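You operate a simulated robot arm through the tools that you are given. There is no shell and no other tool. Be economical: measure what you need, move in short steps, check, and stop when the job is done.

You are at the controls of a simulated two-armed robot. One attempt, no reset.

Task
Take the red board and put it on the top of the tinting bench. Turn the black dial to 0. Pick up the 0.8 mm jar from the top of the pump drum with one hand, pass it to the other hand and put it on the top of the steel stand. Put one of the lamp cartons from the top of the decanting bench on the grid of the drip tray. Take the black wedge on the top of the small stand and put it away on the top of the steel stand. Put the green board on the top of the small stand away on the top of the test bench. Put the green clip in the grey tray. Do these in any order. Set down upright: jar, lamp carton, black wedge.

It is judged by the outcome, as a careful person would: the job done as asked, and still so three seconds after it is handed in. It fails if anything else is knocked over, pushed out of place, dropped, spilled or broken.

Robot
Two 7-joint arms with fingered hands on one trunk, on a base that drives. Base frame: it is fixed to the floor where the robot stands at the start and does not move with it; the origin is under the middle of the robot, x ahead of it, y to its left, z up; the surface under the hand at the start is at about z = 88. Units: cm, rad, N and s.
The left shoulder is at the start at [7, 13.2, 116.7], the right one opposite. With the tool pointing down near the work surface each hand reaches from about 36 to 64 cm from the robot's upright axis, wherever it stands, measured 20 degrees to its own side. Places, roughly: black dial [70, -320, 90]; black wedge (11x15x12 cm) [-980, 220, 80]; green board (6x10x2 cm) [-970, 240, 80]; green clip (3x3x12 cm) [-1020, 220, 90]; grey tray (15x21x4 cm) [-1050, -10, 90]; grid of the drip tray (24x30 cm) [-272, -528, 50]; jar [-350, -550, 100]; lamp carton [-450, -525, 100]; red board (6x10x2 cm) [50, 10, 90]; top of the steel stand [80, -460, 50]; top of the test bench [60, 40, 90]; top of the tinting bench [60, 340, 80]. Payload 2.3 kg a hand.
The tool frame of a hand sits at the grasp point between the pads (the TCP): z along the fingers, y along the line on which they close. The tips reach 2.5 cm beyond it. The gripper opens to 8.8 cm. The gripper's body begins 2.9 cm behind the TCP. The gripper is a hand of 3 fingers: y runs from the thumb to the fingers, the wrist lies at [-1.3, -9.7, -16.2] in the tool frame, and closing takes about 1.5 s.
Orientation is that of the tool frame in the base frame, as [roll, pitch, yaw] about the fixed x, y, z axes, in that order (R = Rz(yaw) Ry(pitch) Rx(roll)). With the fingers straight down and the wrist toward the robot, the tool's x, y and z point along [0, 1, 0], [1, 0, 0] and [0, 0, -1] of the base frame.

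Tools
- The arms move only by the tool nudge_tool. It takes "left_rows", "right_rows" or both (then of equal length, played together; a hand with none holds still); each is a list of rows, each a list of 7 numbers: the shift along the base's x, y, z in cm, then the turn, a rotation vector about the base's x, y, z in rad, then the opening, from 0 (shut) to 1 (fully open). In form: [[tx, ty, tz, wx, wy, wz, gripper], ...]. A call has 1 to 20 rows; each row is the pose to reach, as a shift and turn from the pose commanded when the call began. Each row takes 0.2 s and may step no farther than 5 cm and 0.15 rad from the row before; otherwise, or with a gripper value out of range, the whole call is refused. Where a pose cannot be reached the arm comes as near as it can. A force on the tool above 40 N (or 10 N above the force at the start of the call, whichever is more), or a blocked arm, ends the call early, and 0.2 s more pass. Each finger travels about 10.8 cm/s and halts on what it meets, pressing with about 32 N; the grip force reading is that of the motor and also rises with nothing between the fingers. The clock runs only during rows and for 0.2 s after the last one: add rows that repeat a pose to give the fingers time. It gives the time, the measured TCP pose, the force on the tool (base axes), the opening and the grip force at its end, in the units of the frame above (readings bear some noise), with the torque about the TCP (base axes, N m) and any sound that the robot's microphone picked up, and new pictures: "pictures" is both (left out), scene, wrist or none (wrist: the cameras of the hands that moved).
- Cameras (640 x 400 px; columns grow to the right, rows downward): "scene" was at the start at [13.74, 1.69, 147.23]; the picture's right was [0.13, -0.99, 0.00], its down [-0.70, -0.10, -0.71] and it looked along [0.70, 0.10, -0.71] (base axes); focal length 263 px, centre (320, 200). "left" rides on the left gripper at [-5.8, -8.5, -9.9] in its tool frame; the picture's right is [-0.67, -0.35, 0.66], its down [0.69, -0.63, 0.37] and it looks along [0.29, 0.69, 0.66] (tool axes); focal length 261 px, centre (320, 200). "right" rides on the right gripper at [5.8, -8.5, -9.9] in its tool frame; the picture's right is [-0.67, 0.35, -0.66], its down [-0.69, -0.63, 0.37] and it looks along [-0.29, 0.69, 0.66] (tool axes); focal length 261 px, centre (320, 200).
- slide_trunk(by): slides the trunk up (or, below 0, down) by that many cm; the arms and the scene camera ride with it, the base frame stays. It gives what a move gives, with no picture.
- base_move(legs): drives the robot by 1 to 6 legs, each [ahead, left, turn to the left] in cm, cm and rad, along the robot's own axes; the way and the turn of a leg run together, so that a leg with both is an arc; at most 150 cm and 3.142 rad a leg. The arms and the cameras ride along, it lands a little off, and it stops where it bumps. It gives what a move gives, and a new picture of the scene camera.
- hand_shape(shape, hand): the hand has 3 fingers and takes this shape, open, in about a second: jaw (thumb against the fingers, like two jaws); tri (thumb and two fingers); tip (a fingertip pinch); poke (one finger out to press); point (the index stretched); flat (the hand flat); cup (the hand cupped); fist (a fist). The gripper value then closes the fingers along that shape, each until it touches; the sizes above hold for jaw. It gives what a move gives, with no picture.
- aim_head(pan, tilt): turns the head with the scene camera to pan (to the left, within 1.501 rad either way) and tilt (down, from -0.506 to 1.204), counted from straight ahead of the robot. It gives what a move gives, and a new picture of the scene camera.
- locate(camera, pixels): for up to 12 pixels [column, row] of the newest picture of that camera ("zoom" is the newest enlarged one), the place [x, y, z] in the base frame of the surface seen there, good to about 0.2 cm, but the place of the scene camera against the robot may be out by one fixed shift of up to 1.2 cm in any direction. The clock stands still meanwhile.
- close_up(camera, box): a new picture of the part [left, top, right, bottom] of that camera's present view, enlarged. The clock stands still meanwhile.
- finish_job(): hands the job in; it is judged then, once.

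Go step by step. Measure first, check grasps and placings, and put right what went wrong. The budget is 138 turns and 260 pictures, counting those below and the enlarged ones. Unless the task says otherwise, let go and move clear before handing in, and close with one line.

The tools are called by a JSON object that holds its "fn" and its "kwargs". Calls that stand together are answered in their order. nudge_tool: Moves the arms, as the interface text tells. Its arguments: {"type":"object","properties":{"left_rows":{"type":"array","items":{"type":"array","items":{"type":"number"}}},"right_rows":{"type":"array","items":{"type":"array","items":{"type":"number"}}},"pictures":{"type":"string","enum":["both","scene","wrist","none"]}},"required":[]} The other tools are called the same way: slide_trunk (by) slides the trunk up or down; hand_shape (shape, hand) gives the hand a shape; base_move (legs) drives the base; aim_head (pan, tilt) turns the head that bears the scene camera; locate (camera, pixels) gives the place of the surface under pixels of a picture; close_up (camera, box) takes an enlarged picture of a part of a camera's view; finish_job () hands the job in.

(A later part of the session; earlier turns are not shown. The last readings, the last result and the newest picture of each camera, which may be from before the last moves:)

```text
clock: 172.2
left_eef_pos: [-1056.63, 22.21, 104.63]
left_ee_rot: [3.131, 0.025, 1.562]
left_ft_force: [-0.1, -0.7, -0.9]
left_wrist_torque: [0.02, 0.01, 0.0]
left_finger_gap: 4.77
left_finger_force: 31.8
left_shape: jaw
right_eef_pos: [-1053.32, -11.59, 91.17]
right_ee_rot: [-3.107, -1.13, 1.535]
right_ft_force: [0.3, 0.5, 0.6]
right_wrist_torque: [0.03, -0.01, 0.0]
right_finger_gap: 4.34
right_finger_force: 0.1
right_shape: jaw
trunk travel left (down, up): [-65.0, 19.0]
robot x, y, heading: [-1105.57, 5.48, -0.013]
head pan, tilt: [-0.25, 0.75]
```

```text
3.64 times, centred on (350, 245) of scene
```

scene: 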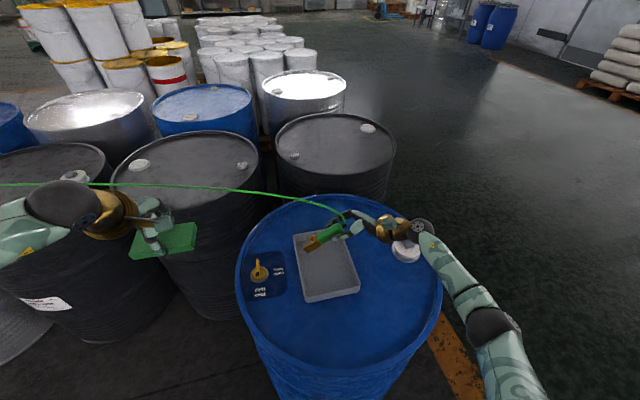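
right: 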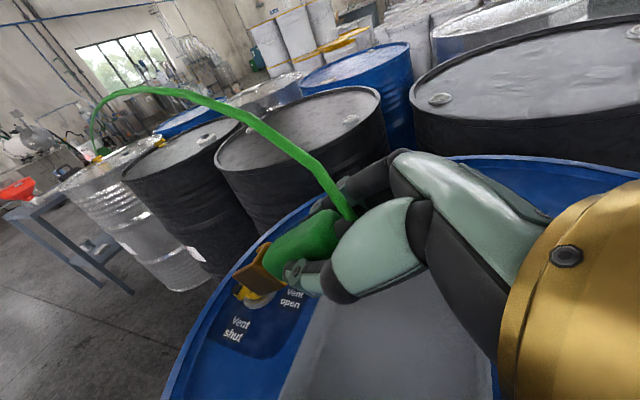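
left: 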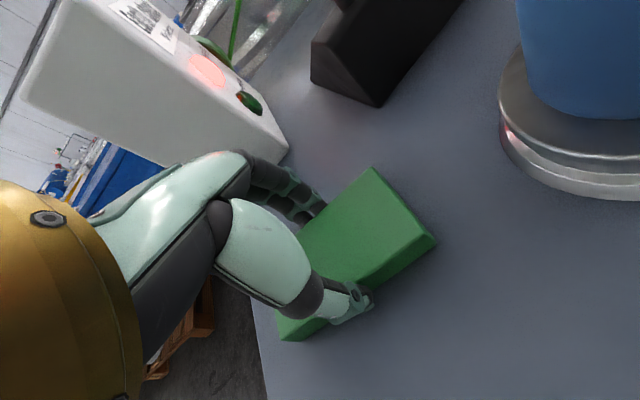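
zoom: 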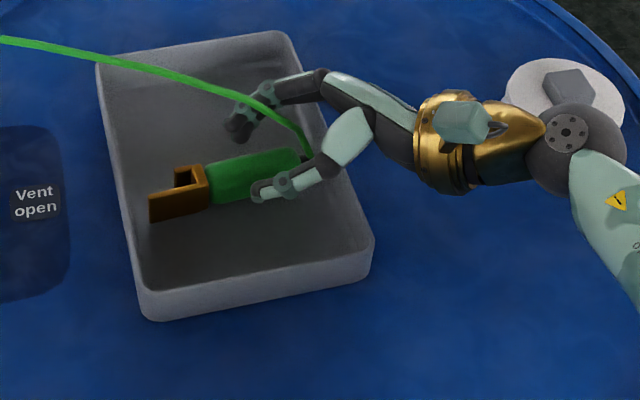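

The clip lies flat in the tray. I'll withdraw back along the finger axis so as not to catch the cable.

{"fn": "nudge_tool", "kwargs": {"right_rows": [[0, -1.5, 0.8, 0, 0, 0, 0.5], [0, -3, 1.6, 0, 0, 0, 0.5], [0, -4.5, 2.6, 0, 0, 0, 0.5], [0, -6, 3.8, 0, 0, 0, 0.5], [0, -7.5, 5, 0, 0, 0, 0.5], [0, -9, 6, 0, 0, 0, 0.5]]}}

```text
clock: 173.6
left_eef_pos: [-1056.65, 22.23, 104.62]
left_ee_rot: [3.131, 0.026, 1.56]
left_ft_force: [0.2, 0.0, -1.0]
left_wrist_torque: [0.02, 0.01, 0.04]
left_finger_gap: 4.81
left_finger_force: 32.1
left_shape: jaw
right_eef_pos: [-1054.22, -19.45, 98.23]
right_ee_rot: [-3.105, -1.129, 1.526]
right_ft_force: [-0.4, 0.3, 0.1]
right_wrist_torque: [0.02, 0.01, 0.01]
right_finger_gap: 4.35
right_finger_force: 0.0
right_shape: jaw
right hand out of reach, approached as far as the arm can: row 2, 3, 4, 5, 6
trunk travel left (down, up): [-65.0, 19.0]
robot x, y, heading: [-1105.4, 5.31, -0.012]
head pan, tilt: [-0.25, 0.75]
```

scene: 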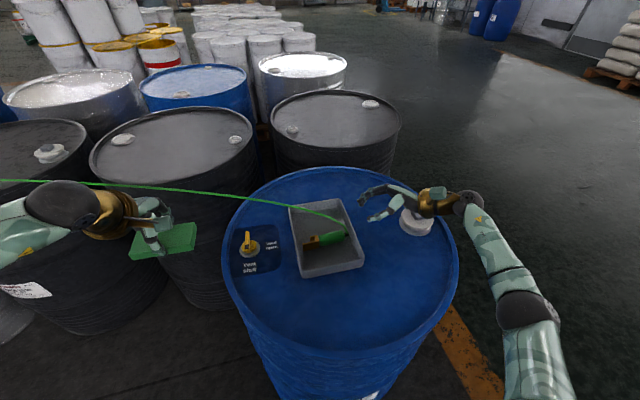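
right: 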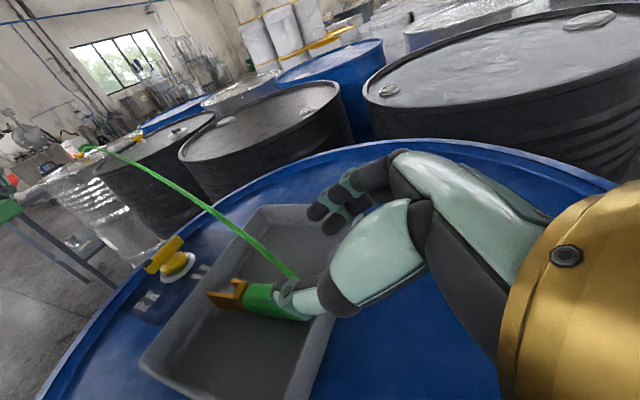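

The clip is in the tray and the hand is clear. I'll raise the trunk, back away, and return the right hand to its default attitude.

{"fn": "slide_trunk", "kwargs": {"by": 10}}

{"fn": "base_move", "kwargs": {"legs": [[-28, 0, 0]]}}

{"fn": "nudge_tool", "kwargs": {"right_rows": [[-1, 1, 1, -0.14, 0, 0, 1], [-2, 2, 2, -0.28, 0, 0, 1], [-3, 3, 3, -0.42, 0, 0, 1], [-4, 4, 4, -0.56, 0, 0, 1], [-5, 5, 5, -0.7, 0, 0, 1], [-6, 6, 6, -0.84, 0, 0, 1], [-7, 7, 7, -0.98, 0, 0, 1], [-8, 8, 8, -1.13, 0, 0, 1], [-8, 8, 8, -1.13, 0, 0, 1]], "pictures": "none"}}

{"fn": "base_move", "kwargs": {"legs": [[0, 110, 0], [0, 110, 0], [0, 110, 0], [0, 0, -1.557], [0, 150, 0]]}}

```text
clock: 174.9
left_eef_pos: [-1056.77, 22.21, 114.62]
left_ee_rot: [3.132, 0.027, 1.561]
left_ft_force: [0.4, -0.2, 0.0]
left_wrist_torque: [0.0, -0.03, -0.01]
left_finger_gap: 4.81
left_finger_force: 31.3
left_shape: jaw
right_eef_pos: [-1054.22, -19.34, 108.24]
right_ee_rot: [-3.107, -1.126, 1.53]
right_ft_force: [-0.1, 0.6, -0.6]
right_wrist_torque: [0.0, -0.01, 0.01]
right_finger_gap: 4.31
right_finger_force: 0.1
right_shape: jaw
trunk travel left (down, up): [-75.0, 9.0]
robot x, y, heading: [-1105.66, 5.18, -0.015]
head pan, tilt: [-0.25, 0.75]
```

```text
clock: 176.8
left_eef_pos: [-1083.42, 22.32, 114.43]
left_ee_rot: [3.133, 0.027, 1.558]
left_ft_force: [-0.6, 0.3, -1.3]
left_wrist_torque: [-0.01, -0.03, -0.01]
left_finger_gap: 4.81
left_finger_force: 32.2
left_shape: jaw
right_eef_pos: [-1081.21, -19.26, 108.12]
right_ee_rot: [-3.106, -1.127, 1.526]
right_ft_force: [-0.1, 0.4, -0.6]
right_wrist_torque: [0.0, 0.02, 0.0]
right_finger_gap: 4.34
right_finger_force: 0.1
right_shape: jaw
trunk travel left (down, up): [-75.0, 9.0]
robot x, y, heading: [-1132.54, 5.6, -0.016]
head pan, tilt: [-0.25, 0.75]
```

scene: 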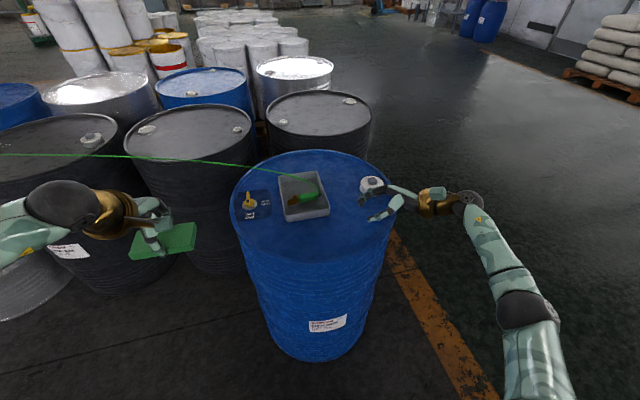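

```text
clock: 178.8
left_eef_pos: [-1083.56, 22.35, 114.64]
left_ee_rot: [3.13, 0.026, 1.558]
left_ft_force: [0.6, -0.8, -0.7]
left_wrist_torque: [-0.02, -0.01, 0.0]
left_finger_gap: 4.79
left_finger_force: 31.5
left_shape: jaw
right_eef_pos: [-1089.56, -11.16, 116.21]
right_ee_rot: [3.137, 0.004, 1.55]
right_ft_force: [-0.2, -0.2, -0.3]
right_wrist_torque: [-0.03, -0.02, -0.03]
right_finger_gap: 8.78
right_finger_force: 0.0
right_shape: jaw
trunk travel left (down, up): [-75.0, 9.0]
robot x, y, heading: [-1132.51, 5.94, -0.016]
head pan, tilt: [-0.25, 0.75]
```

```text
clock: 205.7
left_eef_pos: [-969.79, 276.73, 114.66]
left_ee_rot: [3.131, 0.025, -0.088]
left_ft_force: [-0.7, 0.4, -0.1]
left_wrist_torque: [0.02, -0.04, -0.02]
left_finger_gap: 4.78
left_finger_force: 32.0
left_shape: jaw
right_eef_pos: [-1002.66, 285.02, 116.15]
right_ee_rot: [3.137, 0.001, -0.098]
right_ft_force: [0.3, 0.7, -1.5]
right_wrist_torque: [0.02, 0.01, -0.02]
right_finger_gap: 8.77
right_finger_force: 0.0
right_shape: jaw
trunk travel left (down, up): [-75.0, 9.0]
robot x, y, heading: [-982.76, 326.98, -1.66]
head pan, tilt: [-0.25, 0.75]
```

scene: 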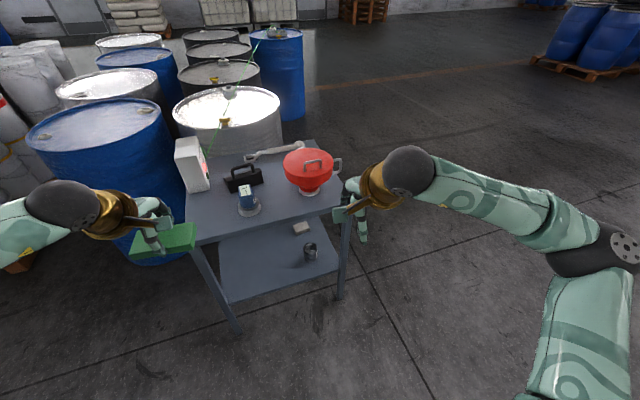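

Back on the +y side. I'll square up and move in, so the right hand can reach the wedge's handle at about (−985, 226).

{"fn": "base_move", "kwargs": {"legs": [[0, 0, 0.09], [45, 13.8, 0]]}}

{"fn": "close_up", "kwargs": {"camera": "right", "box": [0, 0, 640, 400]}}

```text
clock: 208.9
left_eef_pos: [-951.38, 235.2, 114.6]
left_ee_rot: [3.129, 0.027, 0.008]
left_ft_force: [-0.1, 0.0, -1.4]
left_wrist_torque: [0.0, 0.0, 0.03]
left_finger_gap: 4.77
left_finger_force: 31.7
left_shape: jaw
right_eef_pos: [-984.95, 240.33, 116.34]
right_ee_rot: [3.135, 0.002, -0.002]
right_ft_force: [-0.8, -0.2, 0.4]
right_wrist_torque: [-0.02, -0.01, -0.04]
right_finger_gap: 8.77
right_finger_force: 0.0
right_shape: jaw
trunk travel left (down, up): [-75.0, 9.0]
robot x, y, heading: [-968.65, 283.79, -1.569]
head pan, tilt: [-0.25, 0.75]
```

scene: 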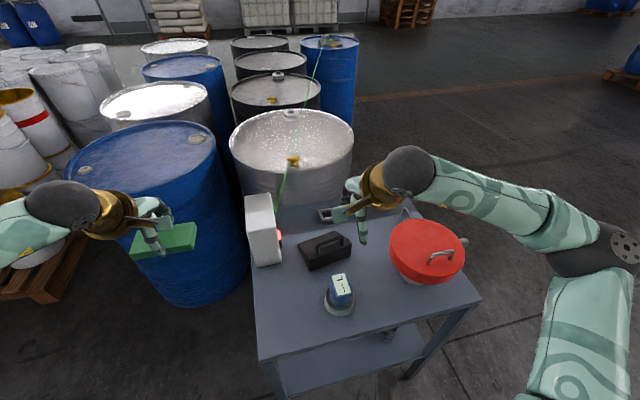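

```text
1.00 times, centred on (320, 200) of right (not enlarged: the box is as wide or as high as the picture)
```

zoom: 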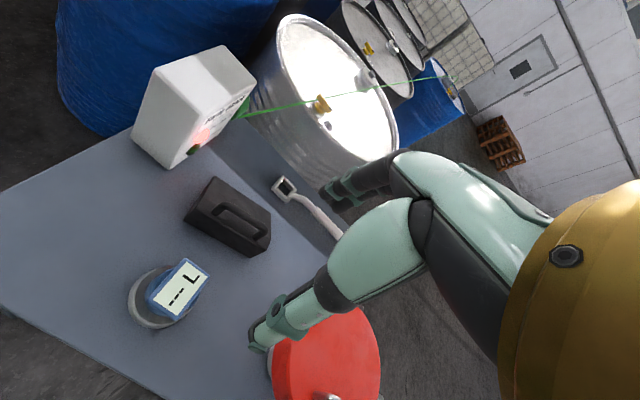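

The handle shows at (240,225) in the wrist view. I'll measure it.

{"fn": "locate", "kwargs": {"camera": "zoom", "pixels": [[220, 209], [240, 222], [258, 234], [217, 178], [271, 212], [262, 257], [185, 222], [247, 212], [232, 217], [235, 228], [183, 260], [190, 275]]}}

{"fn": "close_up", "kwargs": {"camera": "right", "box": [160, 150, 304, 290]}}

```text
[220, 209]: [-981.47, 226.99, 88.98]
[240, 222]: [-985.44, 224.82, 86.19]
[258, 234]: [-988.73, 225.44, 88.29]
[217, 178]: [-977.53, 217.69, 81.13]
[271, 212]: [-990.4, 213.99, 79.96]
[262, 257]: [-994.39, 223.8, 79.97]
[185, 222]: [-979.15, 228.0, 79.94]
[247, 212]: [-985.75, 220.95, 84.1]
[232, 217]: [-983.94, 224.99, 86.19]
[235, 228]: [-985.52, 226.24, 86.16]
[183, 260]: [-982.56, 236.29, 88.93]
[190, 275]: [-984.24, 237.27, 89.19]
```

```text
2.86 times, centred on (232, 220) of right
```

zoom: 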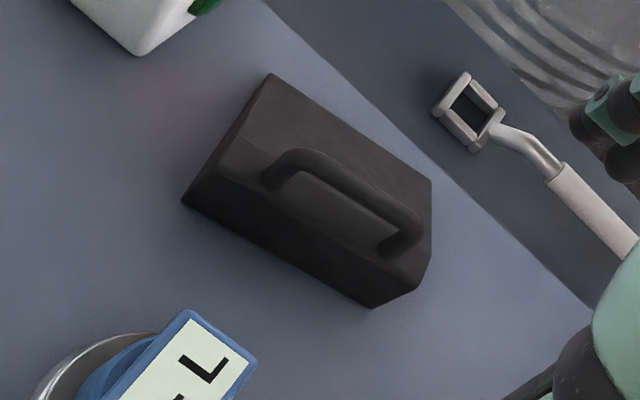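

{"fn": "locate", "kwargs": {"camera": "zoom", "pixels": [[300, 155], [345, 178], [400, 215], [270, 180], [400, 245], [345, 170], [345, 190], [185, 200], [370, 305], [430, 180], [268, 75], [330, 220]]}}

```text
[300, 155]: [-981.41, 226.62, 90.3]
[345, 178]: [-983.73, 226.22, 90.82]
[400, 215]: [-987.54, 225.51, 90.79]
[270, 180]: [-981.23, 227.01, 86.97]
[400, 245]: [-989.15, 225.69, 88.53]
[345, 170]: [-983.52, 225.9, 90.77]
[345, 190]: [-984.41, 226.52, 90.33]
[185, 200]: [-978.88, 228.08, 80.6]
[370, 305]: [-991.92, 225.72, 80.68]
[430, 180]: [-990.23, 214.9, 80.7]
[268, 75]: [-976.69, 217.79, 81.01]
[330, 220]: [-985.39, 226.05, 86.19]
```

The handle bar is centred at (−985.2, 226.1), top z 90.8, turned about 0.155 rad; the body's top is at 86.2. I'll lower the trunk 8 and place the open hand over the bar.

{"fn": "slide_trunk", "kwargs": {"by": -8}}

{"fn": "nudge_tool", "kwargs": {"right_rows": [[0, -3.5, 0, 0, 0, 0.04, 1], [-0.1, -7, 0, 0, 0, 0.08, 1], [-0.2, -10.5, 0, 0, 0, 0.12, 1], [-0.3, -14.2, 0, 0, 0, 0.155, 1], [-0.3, -14.2, -4, 0, 0, 0.155, 1], [-0.3, -14.2, -8, 0, 0, 0.155, 1], [-0.3, -14.2, -11, 0, 0, 0.155, 1], [-0.3, -14.2, -11, 0, 0, 0.155, 1]], "pictures": "both"}}

```text
clock: 210.1
left_eef_pos: [-951.23, 234.83, 106.69]
left_ee_rot: [3.129, 0.025, 0.007]
left_ft_force: [0.4, 0.4, -0.3]
left_wrist_torque: [-0.01, 0.03, 0.01]
left_finger_gap: 4.78
left_finger_force: 32.0
left_shape: jaw
right_eef_pos: [-984.91, 240.17, 108.21]
right_ee_rot: [3.136, 0.001, -0.001]
right_ft_force: [0.0, -0.1, 0.6]
right_wrist_torque: [-0.01, 0.02, 0.03]
right_finger_gap: 8.75
right_finger_force: 0.1
right_shape: jaw
trunk travel left (down, up): [-67.0, 17.0]
robot x, y, heading: [-968.73, 283.42, -1.57]
head pan, tilt: [-0.25, 0.75]
```

```text
clock: 211.9
left_eef_pos: [-951.47, 235.08, 106.58]
left_ee_rot: [3.132, 0.025, 0.006]
left_ft_force: [-0.7, 0.5, -0.7]
left_wrist_torque: [0.0, 0.0, 0.03]
left_finger_gap: 4.75
left_finger_force: 32.5
left_shape: jaw
right_eef_pos: [-985.28, 225.85, 97.03]
right_ee_rot: [3.137, 0.002, 0.154]
right_ft_force: [0.1, 0.4, 0.4]
right_wrist_torque: [0.01, -0.01, 0.01]
right_finger_gap: 8.77
right_finger_force: 0.0
right_shape: jaw
trunk travel left (down, up): [-67.0, 17.0]
robot x, y, heading: [-968.82, 283.63, -1.569]
head pan, tilt: [-0.25, 0.75]
```

scene: 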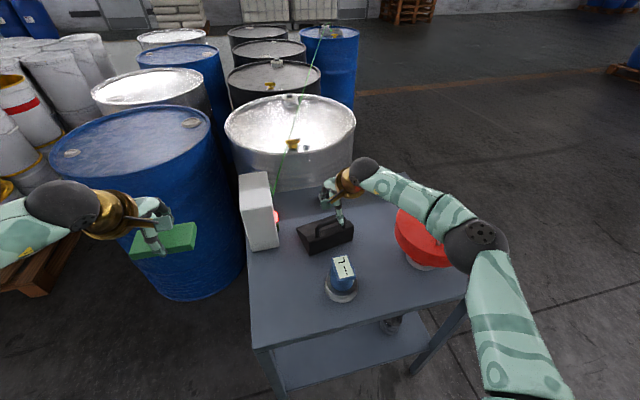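
right: 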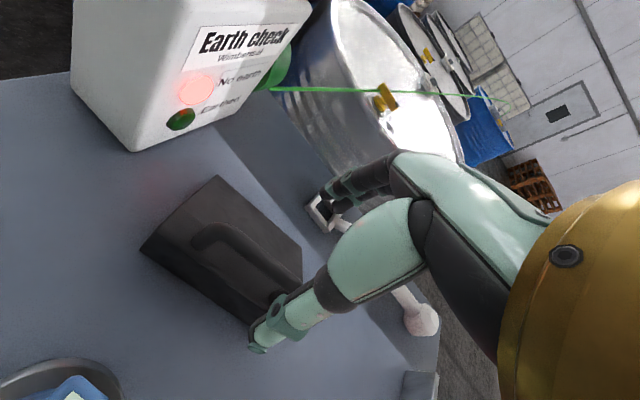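

The right elbow at (475,245) is close to the red funnel in the picture. I'll check both heights before going lower.

{"fn": "locate", "kwargs": {"camera": "scene", "pixels": [[475, 242], [455, 215], [440, 205], [415, 232], [440, 255], [405, 215], [490, 300], [400, 190]]}}

{"fn": "locate", "kwargs": {"camera": "right", "pixels": [[205, 235], [235, 245], [275, 280], [265, 342], [330, 195], [250, 250]]}}

```text
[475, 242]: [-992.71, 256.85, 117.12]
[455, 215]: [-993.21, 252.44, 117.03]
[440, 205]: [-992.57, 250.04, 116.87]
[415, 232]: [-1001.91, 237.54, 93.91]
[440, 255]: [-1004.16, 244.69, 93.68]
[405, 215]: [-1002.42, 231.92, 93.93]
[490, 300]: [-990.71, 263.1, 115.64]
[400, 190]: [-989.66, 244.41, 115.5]
```

```text
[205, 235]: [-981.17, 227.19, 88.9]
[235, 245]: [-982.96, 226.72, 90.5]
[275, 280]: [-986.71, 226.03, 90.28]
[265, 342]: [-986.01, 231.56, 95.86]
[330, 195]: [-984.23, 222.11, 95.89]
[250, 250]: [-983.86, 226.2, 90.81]
```

The elbow is at 117, well above the funnel. I'll descend 7.7 and close on the handle.

{"fn": "nudge_tool", "kwargs": {"right_rows": [[0.2, 0.3, -3, 0, 0, 0, 1], [0.2, 0.3, -6, 0, 0, 0, 1], [0.2, 0.3, -7.6, 0, 0, 0, 1], [0.2, 0.3, -7.6, 0, 0, 0, 0.8], [0.2, 0.3, -7.6, 0, 0, 0, 0.6], [0.2, 0.3, -7.6, 0, 0, 0, 0.4], [0.2, 0.3, -7.6, 0, 0, 0, 0.2], [0.2, 0.3, -7.6, 0, 0, 0, 0], [0.2, 0.3, -7.6, 0, 0, 0, 0], [0.2, 0.3, -7.6, 0, 0, 0, 0]], "pictures": "wrist"}}

```text
clock: 214.1
left_eef_pos: [-951.28, 234.91, 106.59]
left_ee_rot: [3.134, 0.027, 0.007]
left_ft_force: [0.3, 0.1, -0.7]
left_wrist_torque: [0.02, -0.02, 0.0]
left_finger_gap: 4.78
left_finger_force: 31.9
left_shape: jaw
right_eef_pos: [-985.17, 226.12, 89.47]
right_ee_rot: [3.139, 0.001, 0.152]
right_ft_force: [0.5, 0.9, -0.5]
right_wrist_torque: [-0.01, 0.01, -0.01]
right_finger_gap: 0.0
right_finger_force: 31.8
right_shape: jaw
trunk travel left (down, up): [-67.0, 17.0]
robot x, y, heading: [-968.38, 283.57, -1.563]
head pan, tilt: [-0.25, 0.75]
```

right: 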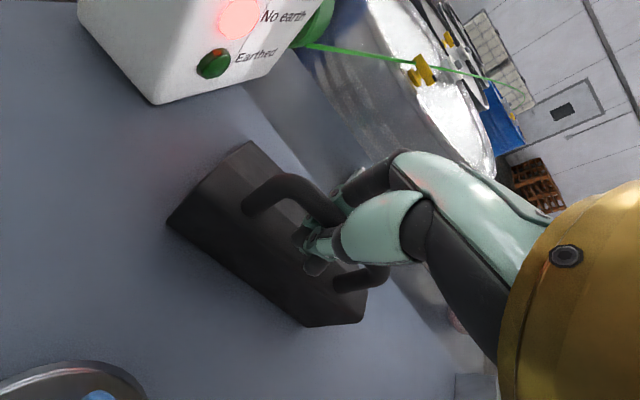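

The gap reads 0: the fingers met under the bar instead of on it. I'll open, rise 1.1 cm and close again.

{"fn": "nudge_tool", "kwargs": {"right_rows": [[0, 0, 0, 0, 0, 0, 0.25], [0, 0, 0, 0, 0, 0, 0.5], [0, 0, 0, 0, 0, 0, 0.5], [0, 0, 1.1, 0, 0, 0, 0.5], [0, 0, 1.1, 0, 0, 0, 0.3], [0, 0, 1.1, 0, 0, 0, 0], [0, 0, 1.1, 0, 0, 0, 0], [0, 0, 1.1, 0, 0, 0, 0], [0, 0, 1.1, 0, 0, 0, 0]], "pictures": "wrist"}}

```text
clock: 216.1
left_eef_pos: [-951.37, 234.86, 106.53]
left_ee_rot: [3.134, 0.025, 0.008]
left_ft_force: [0.8, 0.1, -0.3]
left_wrist_torque: [0.03, -0.01, -0.01]
left_finger_gap: 4.79
left_finger_force: 32.0
left_shape: jaw
right_eef_pos: [-985.15, 226.11, 90.69]
right_ee_rot: [3.138, 0.001, 0.155]
right_ft_force: [0.3, -0.4, 0.9]
right_wrist_torque: [-0.04, -0.01, -0.02]
right_finger_gap: 0.0
right_finger_force: 32.2
right_shape: jaw
trunk travel left (down, up): [-67.0, 17.0]
robot x, y, heading: [-968.79, 283.45, -1.568]
head pan, tilt: [-0.25, 0.75]
```

right: 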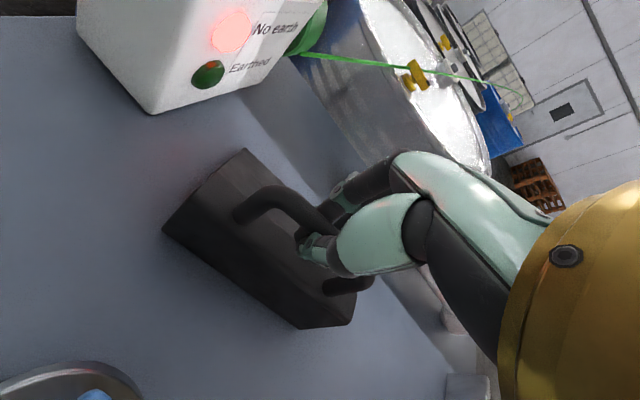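

Still 0. I'll zoom to see where the bar sits relative to the closed fingertips.

{"fn": "close_up", "kwargs": {"camera": "right", "box": [200, 150, 420, 330]}}

{"fn": "close_up", "kwargs": {"camera": "scene", "box": [280, 170, 400, 270]}}

```text
2.22 times, centred on (310, 240) of right
```

zoom: 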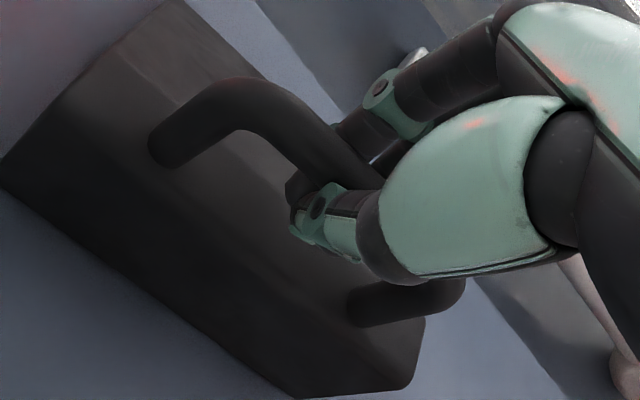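

```text
4.00 times, centred on (340, 220) of scene
```

zoom: 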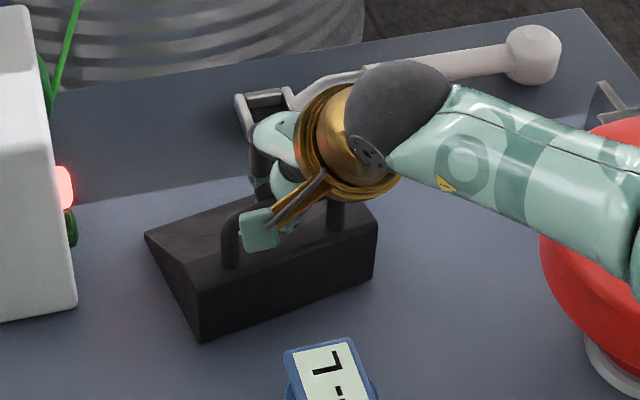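

{"fn": "close_up", "kwargs": {"camera": "right", "box": [200, 150, 420, 330]}}

{"fn": "locate", "kwargs": {"camera": "zoom", "pixels": [[295, 185], [300, 230], [320, 210], [345, 240], [290, 130], [330, 160], [360, 175], [240, 90], [370, 230], [440, 290]]}}

```text
2.22 times, centred on (310, 240) of right
```

zoom: 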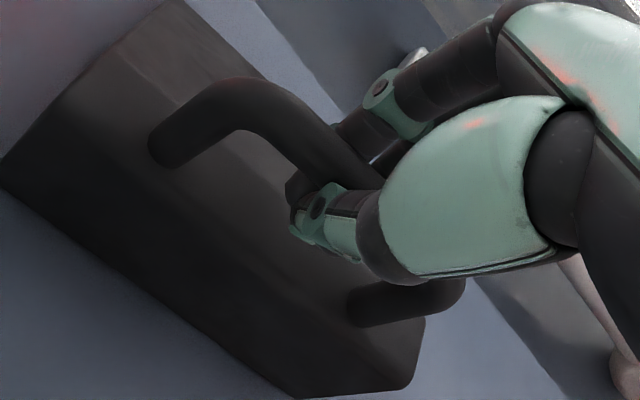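

```text
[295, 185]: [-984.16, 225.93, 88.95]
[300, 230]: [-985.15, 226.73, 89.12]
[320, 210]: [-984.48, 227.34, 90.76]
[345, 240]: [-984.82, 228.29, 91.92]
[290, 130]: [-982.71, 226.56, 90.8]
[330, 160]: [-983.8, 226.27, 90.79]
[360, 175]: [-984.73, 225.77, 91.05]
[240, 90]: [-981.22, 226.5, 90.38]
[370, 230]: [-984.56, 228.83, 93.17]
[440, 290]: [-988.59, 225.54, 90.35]
```

The bar sits in the hollow above the closed fingertips (z≈88.8). I'll open, rise 1.3 cm more and pinch with the tip pads.

{"fn": "nudge_tool", "kwargs": {"right_rows": [[0, 0, 0, 0, 0, 0, 0.25], [0, 0, 0, 0, 0, 0, 0.4], [0, 0, 0, 0, 0, 0, 0.4], [0, 0, 1.3, 0, 0, 0, 0.4], [0, 0, 1.3, 0, 0, 0, 0.2], [0, 0, 1.3, 0, 0, 0, 0], [0, 0, 1.3, 0, 0, 0, 0], [0, 0, 1.3, 0, 0, 0, 0]], "pictures": "none"}}

{"fn": "close_up", "kwargs": {"camera": "right", "box": [200, 150, 420, 330]}}

```text
clock: 217.9
left_eef_pos: [-951.33, 234.93, 106.66]
left_ee_rot: [3.131, 0.028, 0.007]
left_ft_force: [0.4, -0.5, -1.0]
left_wrist_torque: [0.0, -0.03, -0.01]
left_finger_gap: 4.76
left_finger_force: 31.6
left_shape: jaw
right_eef_pos: [-985.13, 226.28, 92.05]
right_ee_rot: [3.137, 0.001, 0.155]
right_ft_force: [0.3, -0.4, -0.3]
right_wrist_torque: [0.02, -0.03, -0.01]
right_finger_gap: 0.88
right_finger_force: 32.1
right_shape: jaw
trunk travel left (down, up): [-67.0, 17.0]
robot x, y, heading: [-968.84, 283.67, -1.573]
head pan, tilt: [-0.25, 0.75]
```

```text
2.22 times, centred on (310, 240) of right
```

zoom: 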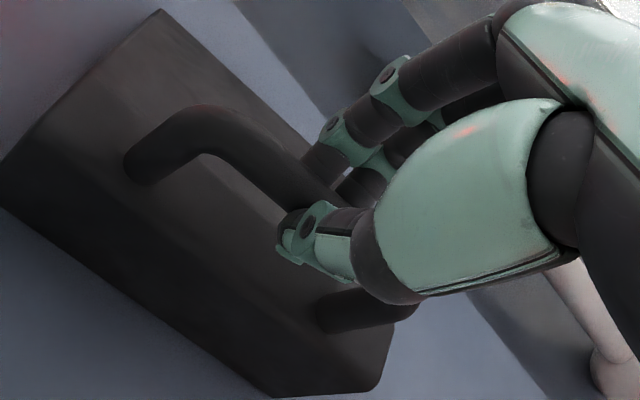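

The gap is now 0.88 cm, so the pads pinch the bar. I'll lift and check the wedge hangs level.

{"fn": "nudge_tool", "kwargs": {"right_rows": [[0, 0, 1, 0, 0, 0, 0], [0, 0, 2, 0, 0, 0, 0], [0, 0, 4, 0, 0, 0, 0], [0, 0, 7, 0, 0, 0, 0], [0, 0, 10, 0, 0, 0, 0], [0, 0, 13, 0, 0, 0, 0], [0, 0, 13, 0, 0, 0, 0]]}}

```text
clock: 219.5
left_eef_pos: [-951.37, 234.86, 106.57]
left_ee_rot: [3.132, 0.027, 0.007]
left_ft_force: [-0.3, 0.9, -0.6]
left_wrist_torque: [0.0, 0.0, -0.02]
left_finger_gap: 4.75
left_finger_force: 31.9
left_shape: jaw
right_eef_pos: [-985.13, 226.09, 104.68]
right_ee_rot: [3.138, 0.0, 0.153]
right_ft_force: [-0.5, -0.4, -5.9]
right_wrist_torque: [0.06, -0.02, -0.01]
right_finger_gap: 0.83
right_finger_force: 31.8
right_shape: jaw
trunk travel left (down, up): [-67.0, 17.0]
robot x, y, heading: [-968.77, 283.64, -1.563]
head pan, tilt: [-0.25, 0.75]
```

scene: 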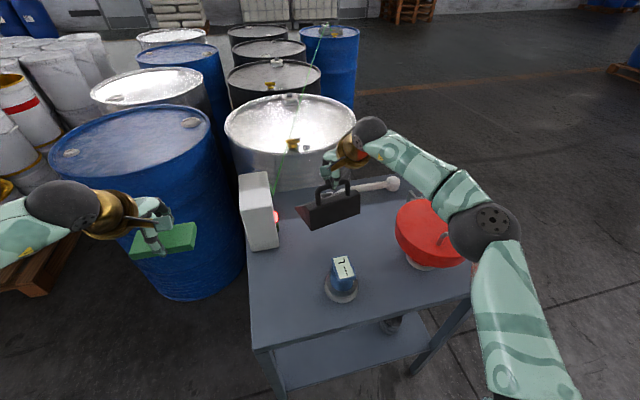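
right: 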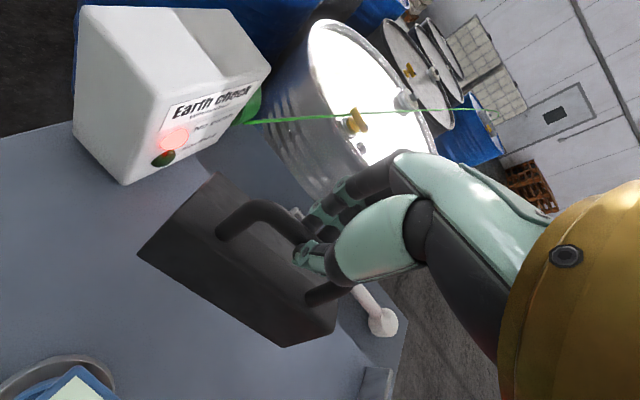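

The wedge (about 0.6 kg) is held securely. I'll raise and draw it in, then back out and drive toward the test bench.

{"fn": "nudge_tool", "kwargs": {"right_rows": [[0, 0, 3, 0, 0, 0, 0], [0, 3, 6, 0, 0, 0, 0], [0, 6, 8, 0, 0, -0.05, 0], [0, 9, 8, 0, 0, -0.1, 0], [0, 12, 8, 0, 0, -0.15, 0]], "pictures": "none"}}

{"fn": "slide_trunk", "kwargs": {"by": 8}}

{"fn": "base_move", "kwargs": {"legs": [[-45, 0, 0], [0, 0, 1.57]]}}

{"fn": "aim_head", "kwargs": {"pan": -0.2, "tilt": 0.3}}

```text
clock: 220.7
left_eef_pos: [-951.5, 234.99, 106.67]
left_ee_rot: [3.131, 0.025, 0.007]
left_ft_force: [0.0, 0.2, -1.5]
left_wrist_torque: [-0.03, -0.03, 0.04]
left_finger_gap: 4.76
left_finger_force: 31.7
left_shape: jaw
right_eef_pos: [-985.25, 238.46, 112.97]
right_ee_rot: [3.137, 0.002, 0.002]
right_ft_force: [-0.7, -0.4, -5.1]
right_wrist_torque: [0.06, 0.02, 0.02]
right_finger_gap: 0.84
right_finger_force: 32.0
right_shape: jaw
trunk travel left (down, up): [-67.0, 17.0]
robot x, y, heading: [-968.97, 283.75, -1.568]
head pan, tilt: [-0.25, 0.75]
```

```text
clock: 221.8
left_eef_pos: [-951.38, 234.91, 114.54]
left_ee_rot: [3.134, 0.026, 0.005]
left_ft_force: [0.6, -0.7, -0.4]
left_wrist_torque: [0.05, -0.03, 0.02]
left_finger_gap: 4.75
left_finger_force: 31.9
left_shape: jaw
right_eef_pos: [-985.26, 238.25, 120.88]
right_ee_rot: [3.138, 0.001, 0.004]
right_ft_force: [0.0, -0.1, -4.9]
right_wrist_torque: [0.12, -0.03, 0.0]
right_finger_gap: 0.81
right_finger_force: 31.8
right_shape: jaw
trunk travel left (down, up): [-75.0, 9.0]
robot x, y, heading: [-968.99, 283.95, -1.569]
head pan, tilt: [-0.25, 0.75]
```

```text
clock: 228.6
left_eef_pos: [-921.27, 349.63, 114.54]
left_ee_rot: [3.132, 0.027, 1.639]
left_ft_force: [-0.3, 0.0, -0.8]
left_wrist_torque: [-0.01, -0.02, -0.02]
left_finger_gap: 4.72
left_finger_force: 32.0
left_shape: jaw
right_eef_pos: [-922.5, 315.65, 120.99]
right_ee_rot: [3.139, 0.001, 1.636]
right_ft_force: [-0.3, 1.5, -4.8]
right_wrist_torque: [0.0, 0.09, -0.02]
right_finger_gap: 0.82
right_finger_force: 31.9
right_shape: jaw
trunk travel left (down, up): [-75.0, 9.0]
robot x, y, heading: [-968.82, 328.93, 0.067]
head pan, tilt: [-0.25, 0.75]
```

scene: 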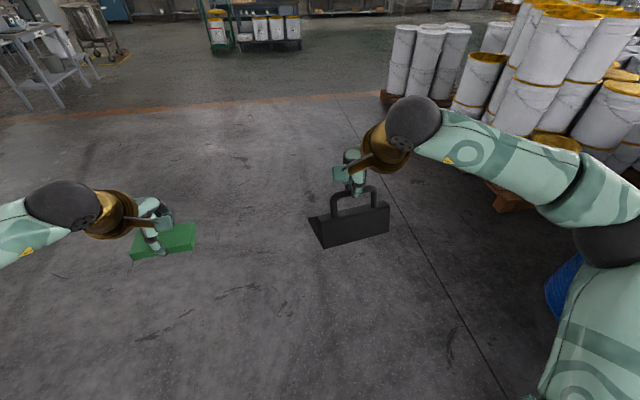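

```text
clock: 229.5
left_eef_pos: [-921.34, 349.64, 114.72]
left_ee_rot: [3.133, 0.027, 1.639]
left_ft_force: [0.1, 0.1, -1.5]
left_wrist_torque: [0.0, 0.02, 0.0]
left_finger_gap: 4.74
left_finger_force: 32.3
left_shape: jaw
right_eef_pos: [-922.54, 315.64, 121.0]
right_ee_rot: [3.139, 0.001, 1.637]
right_ft_force: [-0.9, 0.3, -5.2]
right_wrist_torque: [0.0, 0.08, 0.01]
right_finger_gap: 0.82
right_finger_force: 32.4
right_shape: jaw
trunk travel left (down, up): [-75.0, 9.0]
robot x, y, heading: [-969.07, 329.1, 0.069]
head pan, tilt: [-0.201, 0.3]
```

scene: 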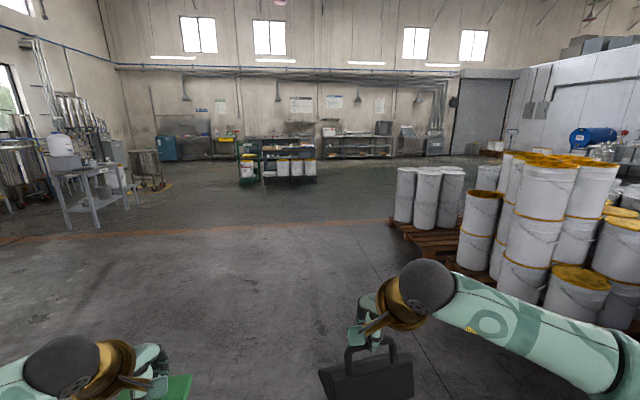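

The way ahead is clear along y≈290, then down to y≈180 past the packing table. I'll drive back in stages.

{"fn": "base_move", "kwargs": {"legs": [[0, 0, -0.069], [140, -40, 0], [150, 0, 0], [150, 0, 0], [110, -100, 0]]}}

{"fn": "aim_head", "kwargs": {"pan": 0, "tilt": 0.3}}

```text
clock: 258.2
left_eef_pos: [-364.47, 220.52, 114.53]
left_ee_rot: [3.133, 0.025, 1.647]
left_ft_force: [0.7, -0.4, -0.6]
left_wrist_torque: [-0.01, 0.03, -0.03]
left_finger_gap: 4.76
left_finger_force: 32.2
left_shape: jaw
right_eef_pos: [-365.63, 186.49, 120.81]
right_ee_rot: [3.136, 0.002, 1.643]
right_ft_force: [-0.2, 0.6, -4.9]
right_wrist_torque: [0.0, 0.07, 0.0]
right_finger_gap: 0.81
right_finger_force: 31.8
right_shape: jaw
trunk travel left (down, up): [-75.0, 9.0]
robot x, y, heading: [-411.98, 199.74, 0.069]
head pan, tilt: [-0.201, 0.3]
```

scene: 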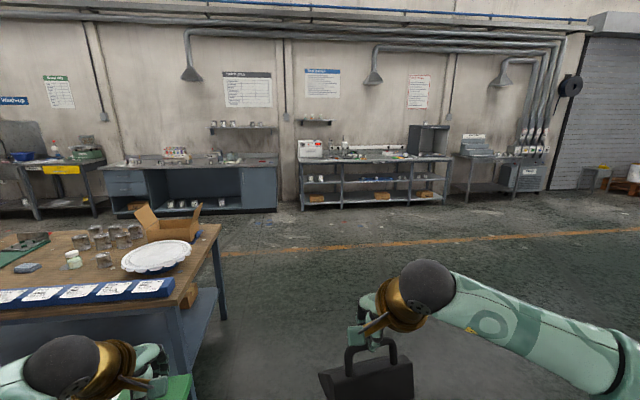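

```text
clock: 258.9
left_eef_pos: [-364.56, 220.42, 114.52]
left_ee_rot: [3.133, 0.026, 1.645]
left_ft_force: [0.6, -0.6, 0.1]
left_wrist_torque: [0.04, 0.01, 0.01]
left_finger_gap: 4.73
left_finger_force: 31.6
left_shape: jaw
right_eef_pos: [-365.61, 186.52, 120.86]
right_ee_rot: [3.139, 0.001, 1.644]
right_ft_force: [-0.9, -0.1, -4.8]
right_wrist_torque: [0.0, 0.06, 0.0]
right_finger_gap: 0.76
right_finger_force: 32.0
right_shape: jaw
trunk travel left (down, up): [-75.0, 9.0]
robot x, y, heading: [-412.17, 199.67, 0.072]
head pan, tilt: [0.0, 0.3]
```

scene: 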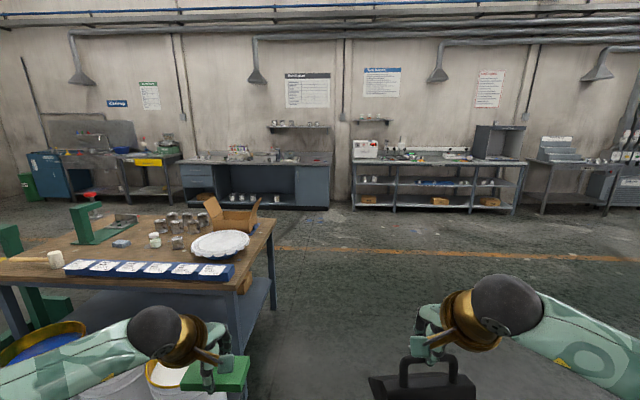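

The table is to my left; I'll move right first, then drive to the test bench front.

{"fn": "base_move", "kwargs": {"legs": [[0, 0, -0.072], [0, -120, 0], [150, 0, 0], [150, 0, 0], [70, -62, 0]]}}

{"fn": "aim_head", "kwargs": {"pan": 0.2, "tilt": 0.6}}

```text
clock: 284.0
left_eef_pos: [7.87, 41.85, 114.56]
left_ee_rot: [3.131, 0.027, 1.583]
left_ft_force: [0.4, 0.0, -1.1]
left_wrist_torque: [0.0, -0.01, -0.01]
left_finger_gap: 4.74
left_finger_force: 31.7
left_shape: jaw
right_eef_pos: [4.56, 8.0, 121.01]
right_ee_rot: [3.137, 0.002, 1.58]
right_ft_force: [-0.1, -0.4, -5.7]
right_wrist_torque: [-0.01, 0.04, -0.01]
right_finger_gap: 0.73
right_finger_force: 31.5
right_shape: jaw
trunk travel left (down, up): [-75.0, 9.0]
robot x, y, heading: [-40.71, 23.98, 0.015]
head pan, tilt: [0.0, 0.3]
```

scene: 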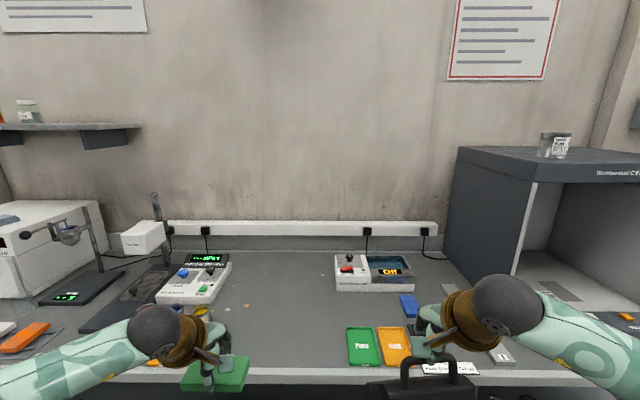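

```text
clock: 284.8
left_eef_pos: [7.84, 41.82, 114.55]
left_ee_rot: [3.133, 0.025, 1.586]
left_ft_force: [0.9, -0.2, 0.0]
left_wrist_torque: [-0.02, -0.01, 0.04]
left_finger_gap: 4.73
left_finger_force: 32.0
left_shape: jaw
right_eef_pos: [4.75, 7.99, 120.93]
right_ee_rot: [3.14, 0.002, 1.582]
right_ft_force: [-0.7, -0.4, -6.0]
right_wrist_torque: [0.02, 0.04, -0.02]
right_finger_gap: 0.7
right_finger_force: 31.9
right_shape: jaw
trunk travel left (down, up): [-75.0, 9.0]
robot x, y, heading: [-41.02, 23.59, 0.009]
head pan, tilt: [0.201, 0.6]
```

scene: 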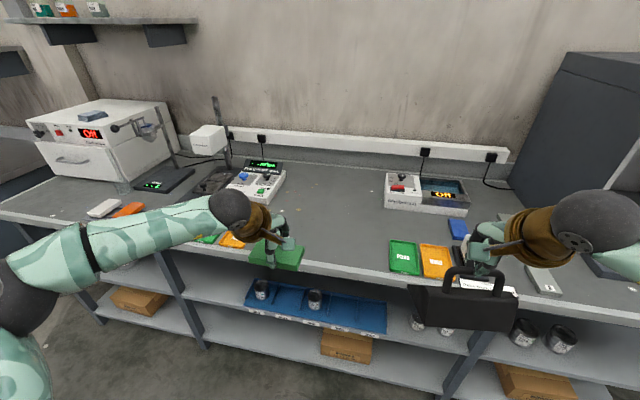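

The bench between the green tray (400,255) and the small trays at (230,240) is clear. I'll measure it.

{"fn": "locate", "kwargs": {"camera": "scene", "pixels": [[320, 220], [350, 230], [388, 240], [391, 270], [300, 215], [285, 195], [247, 232], [320, 268], [425, 310]]}}

```text
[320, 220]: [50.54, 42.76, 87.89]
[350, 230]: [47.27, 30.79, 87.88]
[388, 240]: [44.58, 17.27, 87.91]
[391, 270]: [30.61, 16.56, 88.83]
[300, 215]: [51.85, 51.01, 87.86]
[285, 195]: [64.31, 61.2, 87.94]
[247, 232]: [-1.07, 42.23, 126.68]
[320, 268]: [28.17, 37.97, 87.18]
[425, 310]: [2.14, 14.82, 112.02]
```

The spot (47, 34) is clear, surface z 87.9. I'll drive ahead 39 and lower the board there by arm, so the wedge stays high.

{"fn": "base_move", "kwargs": {"legs": [[39, 0, 0]]}}

{"fn": "nudge_tool", "kwargs": {"left_rows": [[0, -2, -3, 0, 0, 0, 0.2], [0, -4, -6, 0, 0, 0, 0.2], [0, -6, -9, 0, 0, 0, 0.2], [0, -7.8, -12, 0, 0, 0, 0.2], [0, -7.8, -15, 0, 0, 0, 0.2], [0, -7.8, -18, 0, 0, 0, 0.2], [0, -7.8, -20, 0, 0, 0, 0.2], [0, -7.8, -22, 0, 0, 0, 0.2], [0, -7.8, -23.2, 0, 0, 0, 0.2], [0, -7.8, -23.2, 0, 0, 0, 0.2]]}}

```text
clock: 287.3
left_eef_pos: [46.39, 41.58, 114.41]
left_ee_rot: [3.135, 0.026, 1.574]
left_ft_force: [0.6, 0.0, -0.9]
left_wrist_torque: [-0.04, 0.01, 0.02]
left_finger_gap: 4.76
left_finger_force: 31.7
left_shape: jaw
right_eef_pos: [42.89, 7.7, 121.0]
right_ee_rot: [3.139, 0.002, 1.57]
right_ft_force: [0.1, 0.1, -0.4]
right_wrist_torque: [0.0, 0.01, -0.01]
right_finger_gap: 0.65
right_finger_force: 31.9
right_shape: jaw
trunk travel left (down, up): [-75.0, 9.0]
robot x, y, heading: [-2.63, 23.85, -0.002]
head pan, tilt: [0.201, 0.6]
stopped in leg 1: the robot was blocked; the commanded pose is now the measured one
```

scene: 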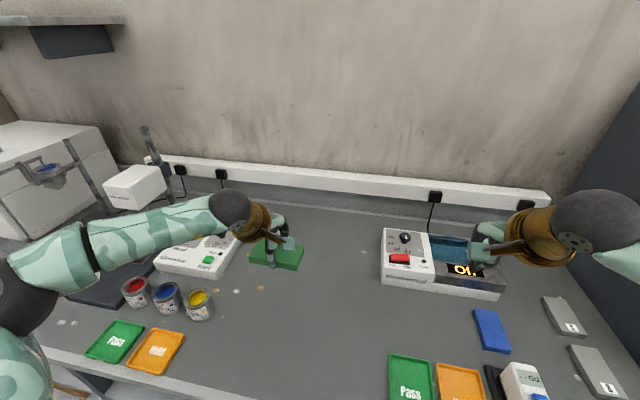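

```text
clock: 289.5
left_eef_pos: [46.21, 33.71, 91.18]
left_ee_rot: [3.13, 0.026, 1.573]
left_ft_force: [-0.2, 0.0, -1.0]
left_wrist_torque: [0.0, -0.02, 0.01]
left_finger_gap: 4.72
left_finger_force: 32.0
left_shape: jaw
right_eef_pos: [42.73, 7.67, 121.04]
right_ee_rot: [3.136, 0.001, 1.57]
right_ft_force: [1.0, 0.1, 1.2]
right_wrist_torque: [0.0, 0.0, 0.03]
right_finger_gap: 0.64
right_finger_force: 32.0
right_shape: jaw
trunk travel left (down, up): [-75.0, 9.0]
robot x, y, heading: [-2.59, 24.38, -0.003]
head pan, tilt: [0.201, 0.6]
```

scene: 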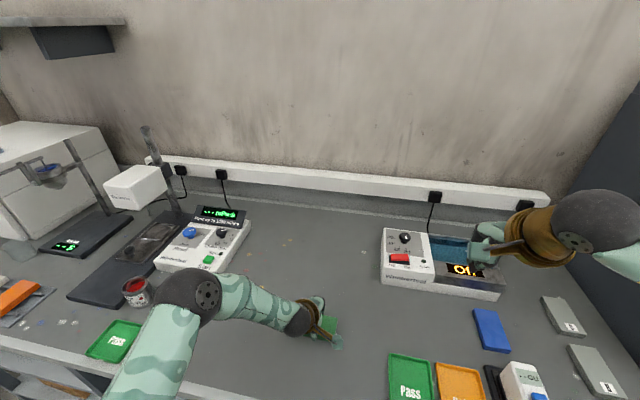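
left: 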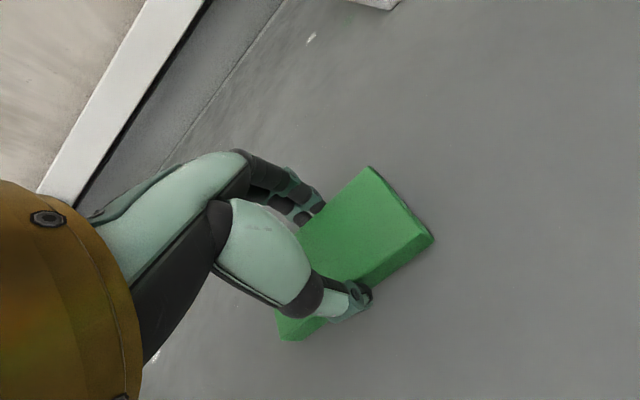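

The right hand's load reading dropped to about 0 and the wedge is no longer in the picture: it slipped out during the drive. I'll release the green board here first, then find the wedge.

{"fn": "nudge_tool", "kwargs": {"left_rows": [[0, 0, 0, 0, 0, 0, 0.5], [0, 0, 0, 0, 0, 0, 0.8], [0, 0, 0, 0, 0, 0, 1], [0, 0, 0, 0, 0, 0, 1], [0, 0, 3, 0, 0, 0, 1], [0, 0, 7, 0, 0, 0, 1], [-2, 2, 11, 0, 0, 0, 1], [-5, 4, 15, 0, 0, 0, 1], [-8, 6, 19, 0, 0, 0, 1]], "pictures": "none"}}

{"fn": "aim_head", "kwargs": {"pan": -0.3, "tilt": 1.2}}

```text
refused: row 8 steps farther than a row can; nothing moved
```

```text
clock: 290.5
left_eef_pos: [46.18, 33.86, 91.35]
left_ee_rot: [3.132, 0.026, 1.575]
left_ft_force: [0.7, -0.7, 0.0]
left_wrist_torque: [0.01, 0.01, 0.03]
left_finger_gap: 4.73
left_finger_force: 31.3
left_shape: jaw
right_eef_pos: [42.88, 7.67, 120.95]
right_ee_rot: [3.137, 0.001, 1.57]
right_ft_force: [-0.6, 0.8, 0.6]
right_wrist_torque: [0.03, 0.01, 0.01]
right_finger_gap: 0.65
right_finger_force: 31.8
right_shape: jaw
trunk travel left (down, up): [-75.0, 9.0]
robot x, y, heading: [-2.4, 24.16, -0.004]
head pan, tilt: [-0.3, 1.201]
```

scene: 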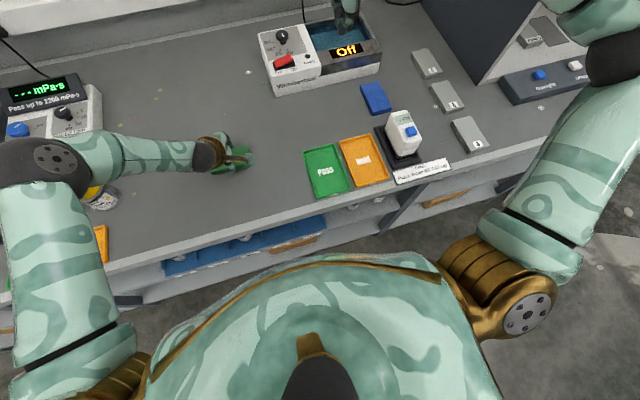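

The wedge isn't on the bench, so it must be on the floor in front of the base. I'll release the board, raise the hand, then back off and look.

{"fn": "nudge_tool", "kwargs": {"left_rows": [[0, 0, 0, 0, 0, 0, 0.5], [0, 0, 0, 0, 0, 0, 0.8], [0, 0, 0, 0, 0, 0, 1], [0, 0, 0, 0, 0, 0, 1], [0, 0, 3, 0, 0, 0, 1], [0, 0, 6, 0, 0, 0, 1], [-1, 1, 10, 0, 0, 0, 1], [-3, 2, 14, 0, 0, 0, 1], [-5, 3, 18, 0, 0, 0, 1]], "pictures": "none"}}

{"fn": "base_move", "kwargs": {"legs": [[-55, 0, 0]]}}

```text
clock: 292.5
left_eef_pos: [40.71, 37.02, 109.57]
left_ee_rot: [3.131, 0.027, 1.577]
left_ft_force: [-0.5, 0.4, 0.5]
left_wrist_torque: [-0.03, -0.05, 0.02]
left_finger_gap: 8.74
left_finger_force: 0.0
left_shape: jaw
right_eef_pos: [42.57, 7.61, 121.02]
right_ee_rot: [3.134, 0.001, 1.569]
right_ft_force: [-0.1, 1.1, 0.0]
right_wrist_torque: [0.02, 0.0, 0.02]
right_finger_gap: 0.65
right_finger_force: 32.1
right_shape: jaw
trunk travel left (down, up): [-75.0, 9.0]
robot x, y, heading: [-2.6, 23.75, 0.003]
head pan, tilt: [-0.3, 1.201]
```

```text
clock: 295.7
left_eef_pos: [-14.63, 36.68, 109.54]
left_ee_rot: [3.132, 0.027, 1.558]
left_ft_force: [-0.4, 0.2, 0.2]
left_wrist_torque: [-0.01, 0.0, -0.03]
left_finger_gap: 8.8
left_finger_force: 0.0
left_shape: jaw
right_eef_pos: [-13.35, 7.44, 120.97]
right_ee_rot: [3.14, 0.001, 1.555]
right_ft_force: [0.2, -0.9, 0.1]
right_wrist_torque: [-0.01, 0.01, 0.01]
right_finger_gap: 0.64
right_finger_force: 32.0
right_shape: jaw
trunk travel left (down, up): [-75.0, 9.0]
robot x, y, heading: [-58.37, 24.82, -0.013]
head pan, tilt: [-0.3, 1.201]
```

scene: 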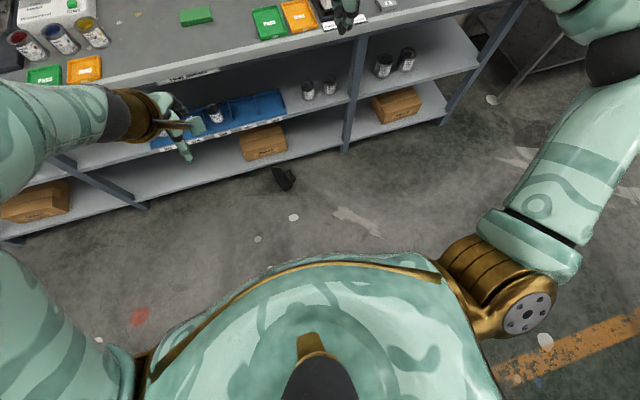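

The wedge is on the floor at about (283,180), in front of the bench. I'll zoom and measure it for a pick-up.

{"fn": "close_up", "kwargs": {"camera": "scene", "box": [240, 150, 330, 210]}}

{"fn": "locate", "kwargs": {"camera": "zoom", "pixels": [[320, 200], [230, 140], [330, 145], [380, 200], [300, 260], [250, 160], [340, 250], [100, 200]]}}

```text
6.67 times, centred on (285, 180) of scene
```

zoom: 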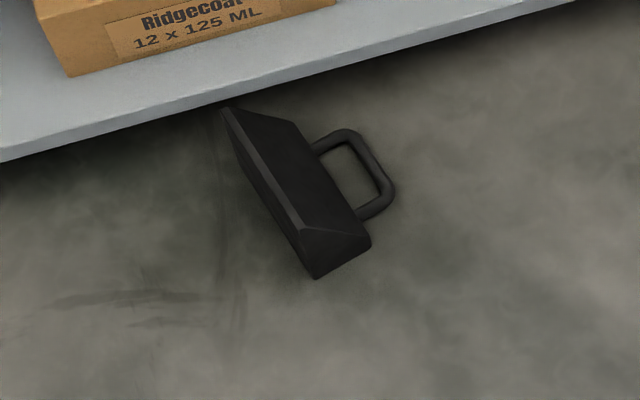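

```text
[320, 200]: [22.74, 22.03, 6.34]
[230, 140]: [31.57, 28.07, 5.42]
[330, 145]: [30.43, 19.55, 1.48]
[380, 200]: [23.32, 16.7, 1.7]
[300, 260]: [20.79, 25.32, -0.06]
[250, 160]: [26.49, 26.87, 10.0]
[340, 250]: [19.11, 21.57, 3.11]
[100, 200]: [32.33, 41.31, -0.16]
```

The wedge lies on its tall face, with the handle loop flat near the floor. I'll measure the loop and the shelf edge nearby.

{"fn": "locate", "kwargs": {"camera": "zoom", "pixels": [[352, 133], [370, 158], [386, 183], [388, 195], [320, 148], [365, 213], [345, 165], [302, 228], [370, 240], [316, 278], [232, 108], [296, 122]]}}

{"fn": "locate", "kwargs": {"camera": "zoom", "pixels": [[360, 180], [265, 180], [300, 150], [400, 50], [300, 85], [100, 130], [450, 40], [310, 200]]}}

```text
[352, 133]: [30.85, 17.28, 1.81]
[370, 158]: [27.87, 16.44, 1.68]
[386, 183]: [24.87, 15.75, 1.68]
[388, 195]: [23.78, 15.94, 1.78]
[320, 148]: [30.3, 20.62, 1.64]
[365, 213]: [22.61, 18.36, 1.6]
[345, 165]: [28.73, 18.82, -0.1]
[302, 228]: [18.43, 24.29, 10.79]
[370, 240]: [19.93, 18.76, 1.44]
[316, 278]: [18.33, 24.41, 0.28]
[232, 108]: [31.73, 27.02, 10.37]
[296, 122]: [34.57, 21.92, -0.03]
```

```text
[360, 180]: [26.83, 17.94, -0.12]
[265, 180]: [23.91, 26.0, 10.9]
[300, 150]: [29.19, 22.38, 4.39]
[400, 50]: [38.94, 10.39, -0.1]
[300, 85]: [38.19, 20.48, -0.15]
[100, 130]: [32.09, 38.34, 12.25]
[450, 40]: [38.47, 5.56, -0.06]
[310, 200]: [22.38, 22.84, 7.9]
```

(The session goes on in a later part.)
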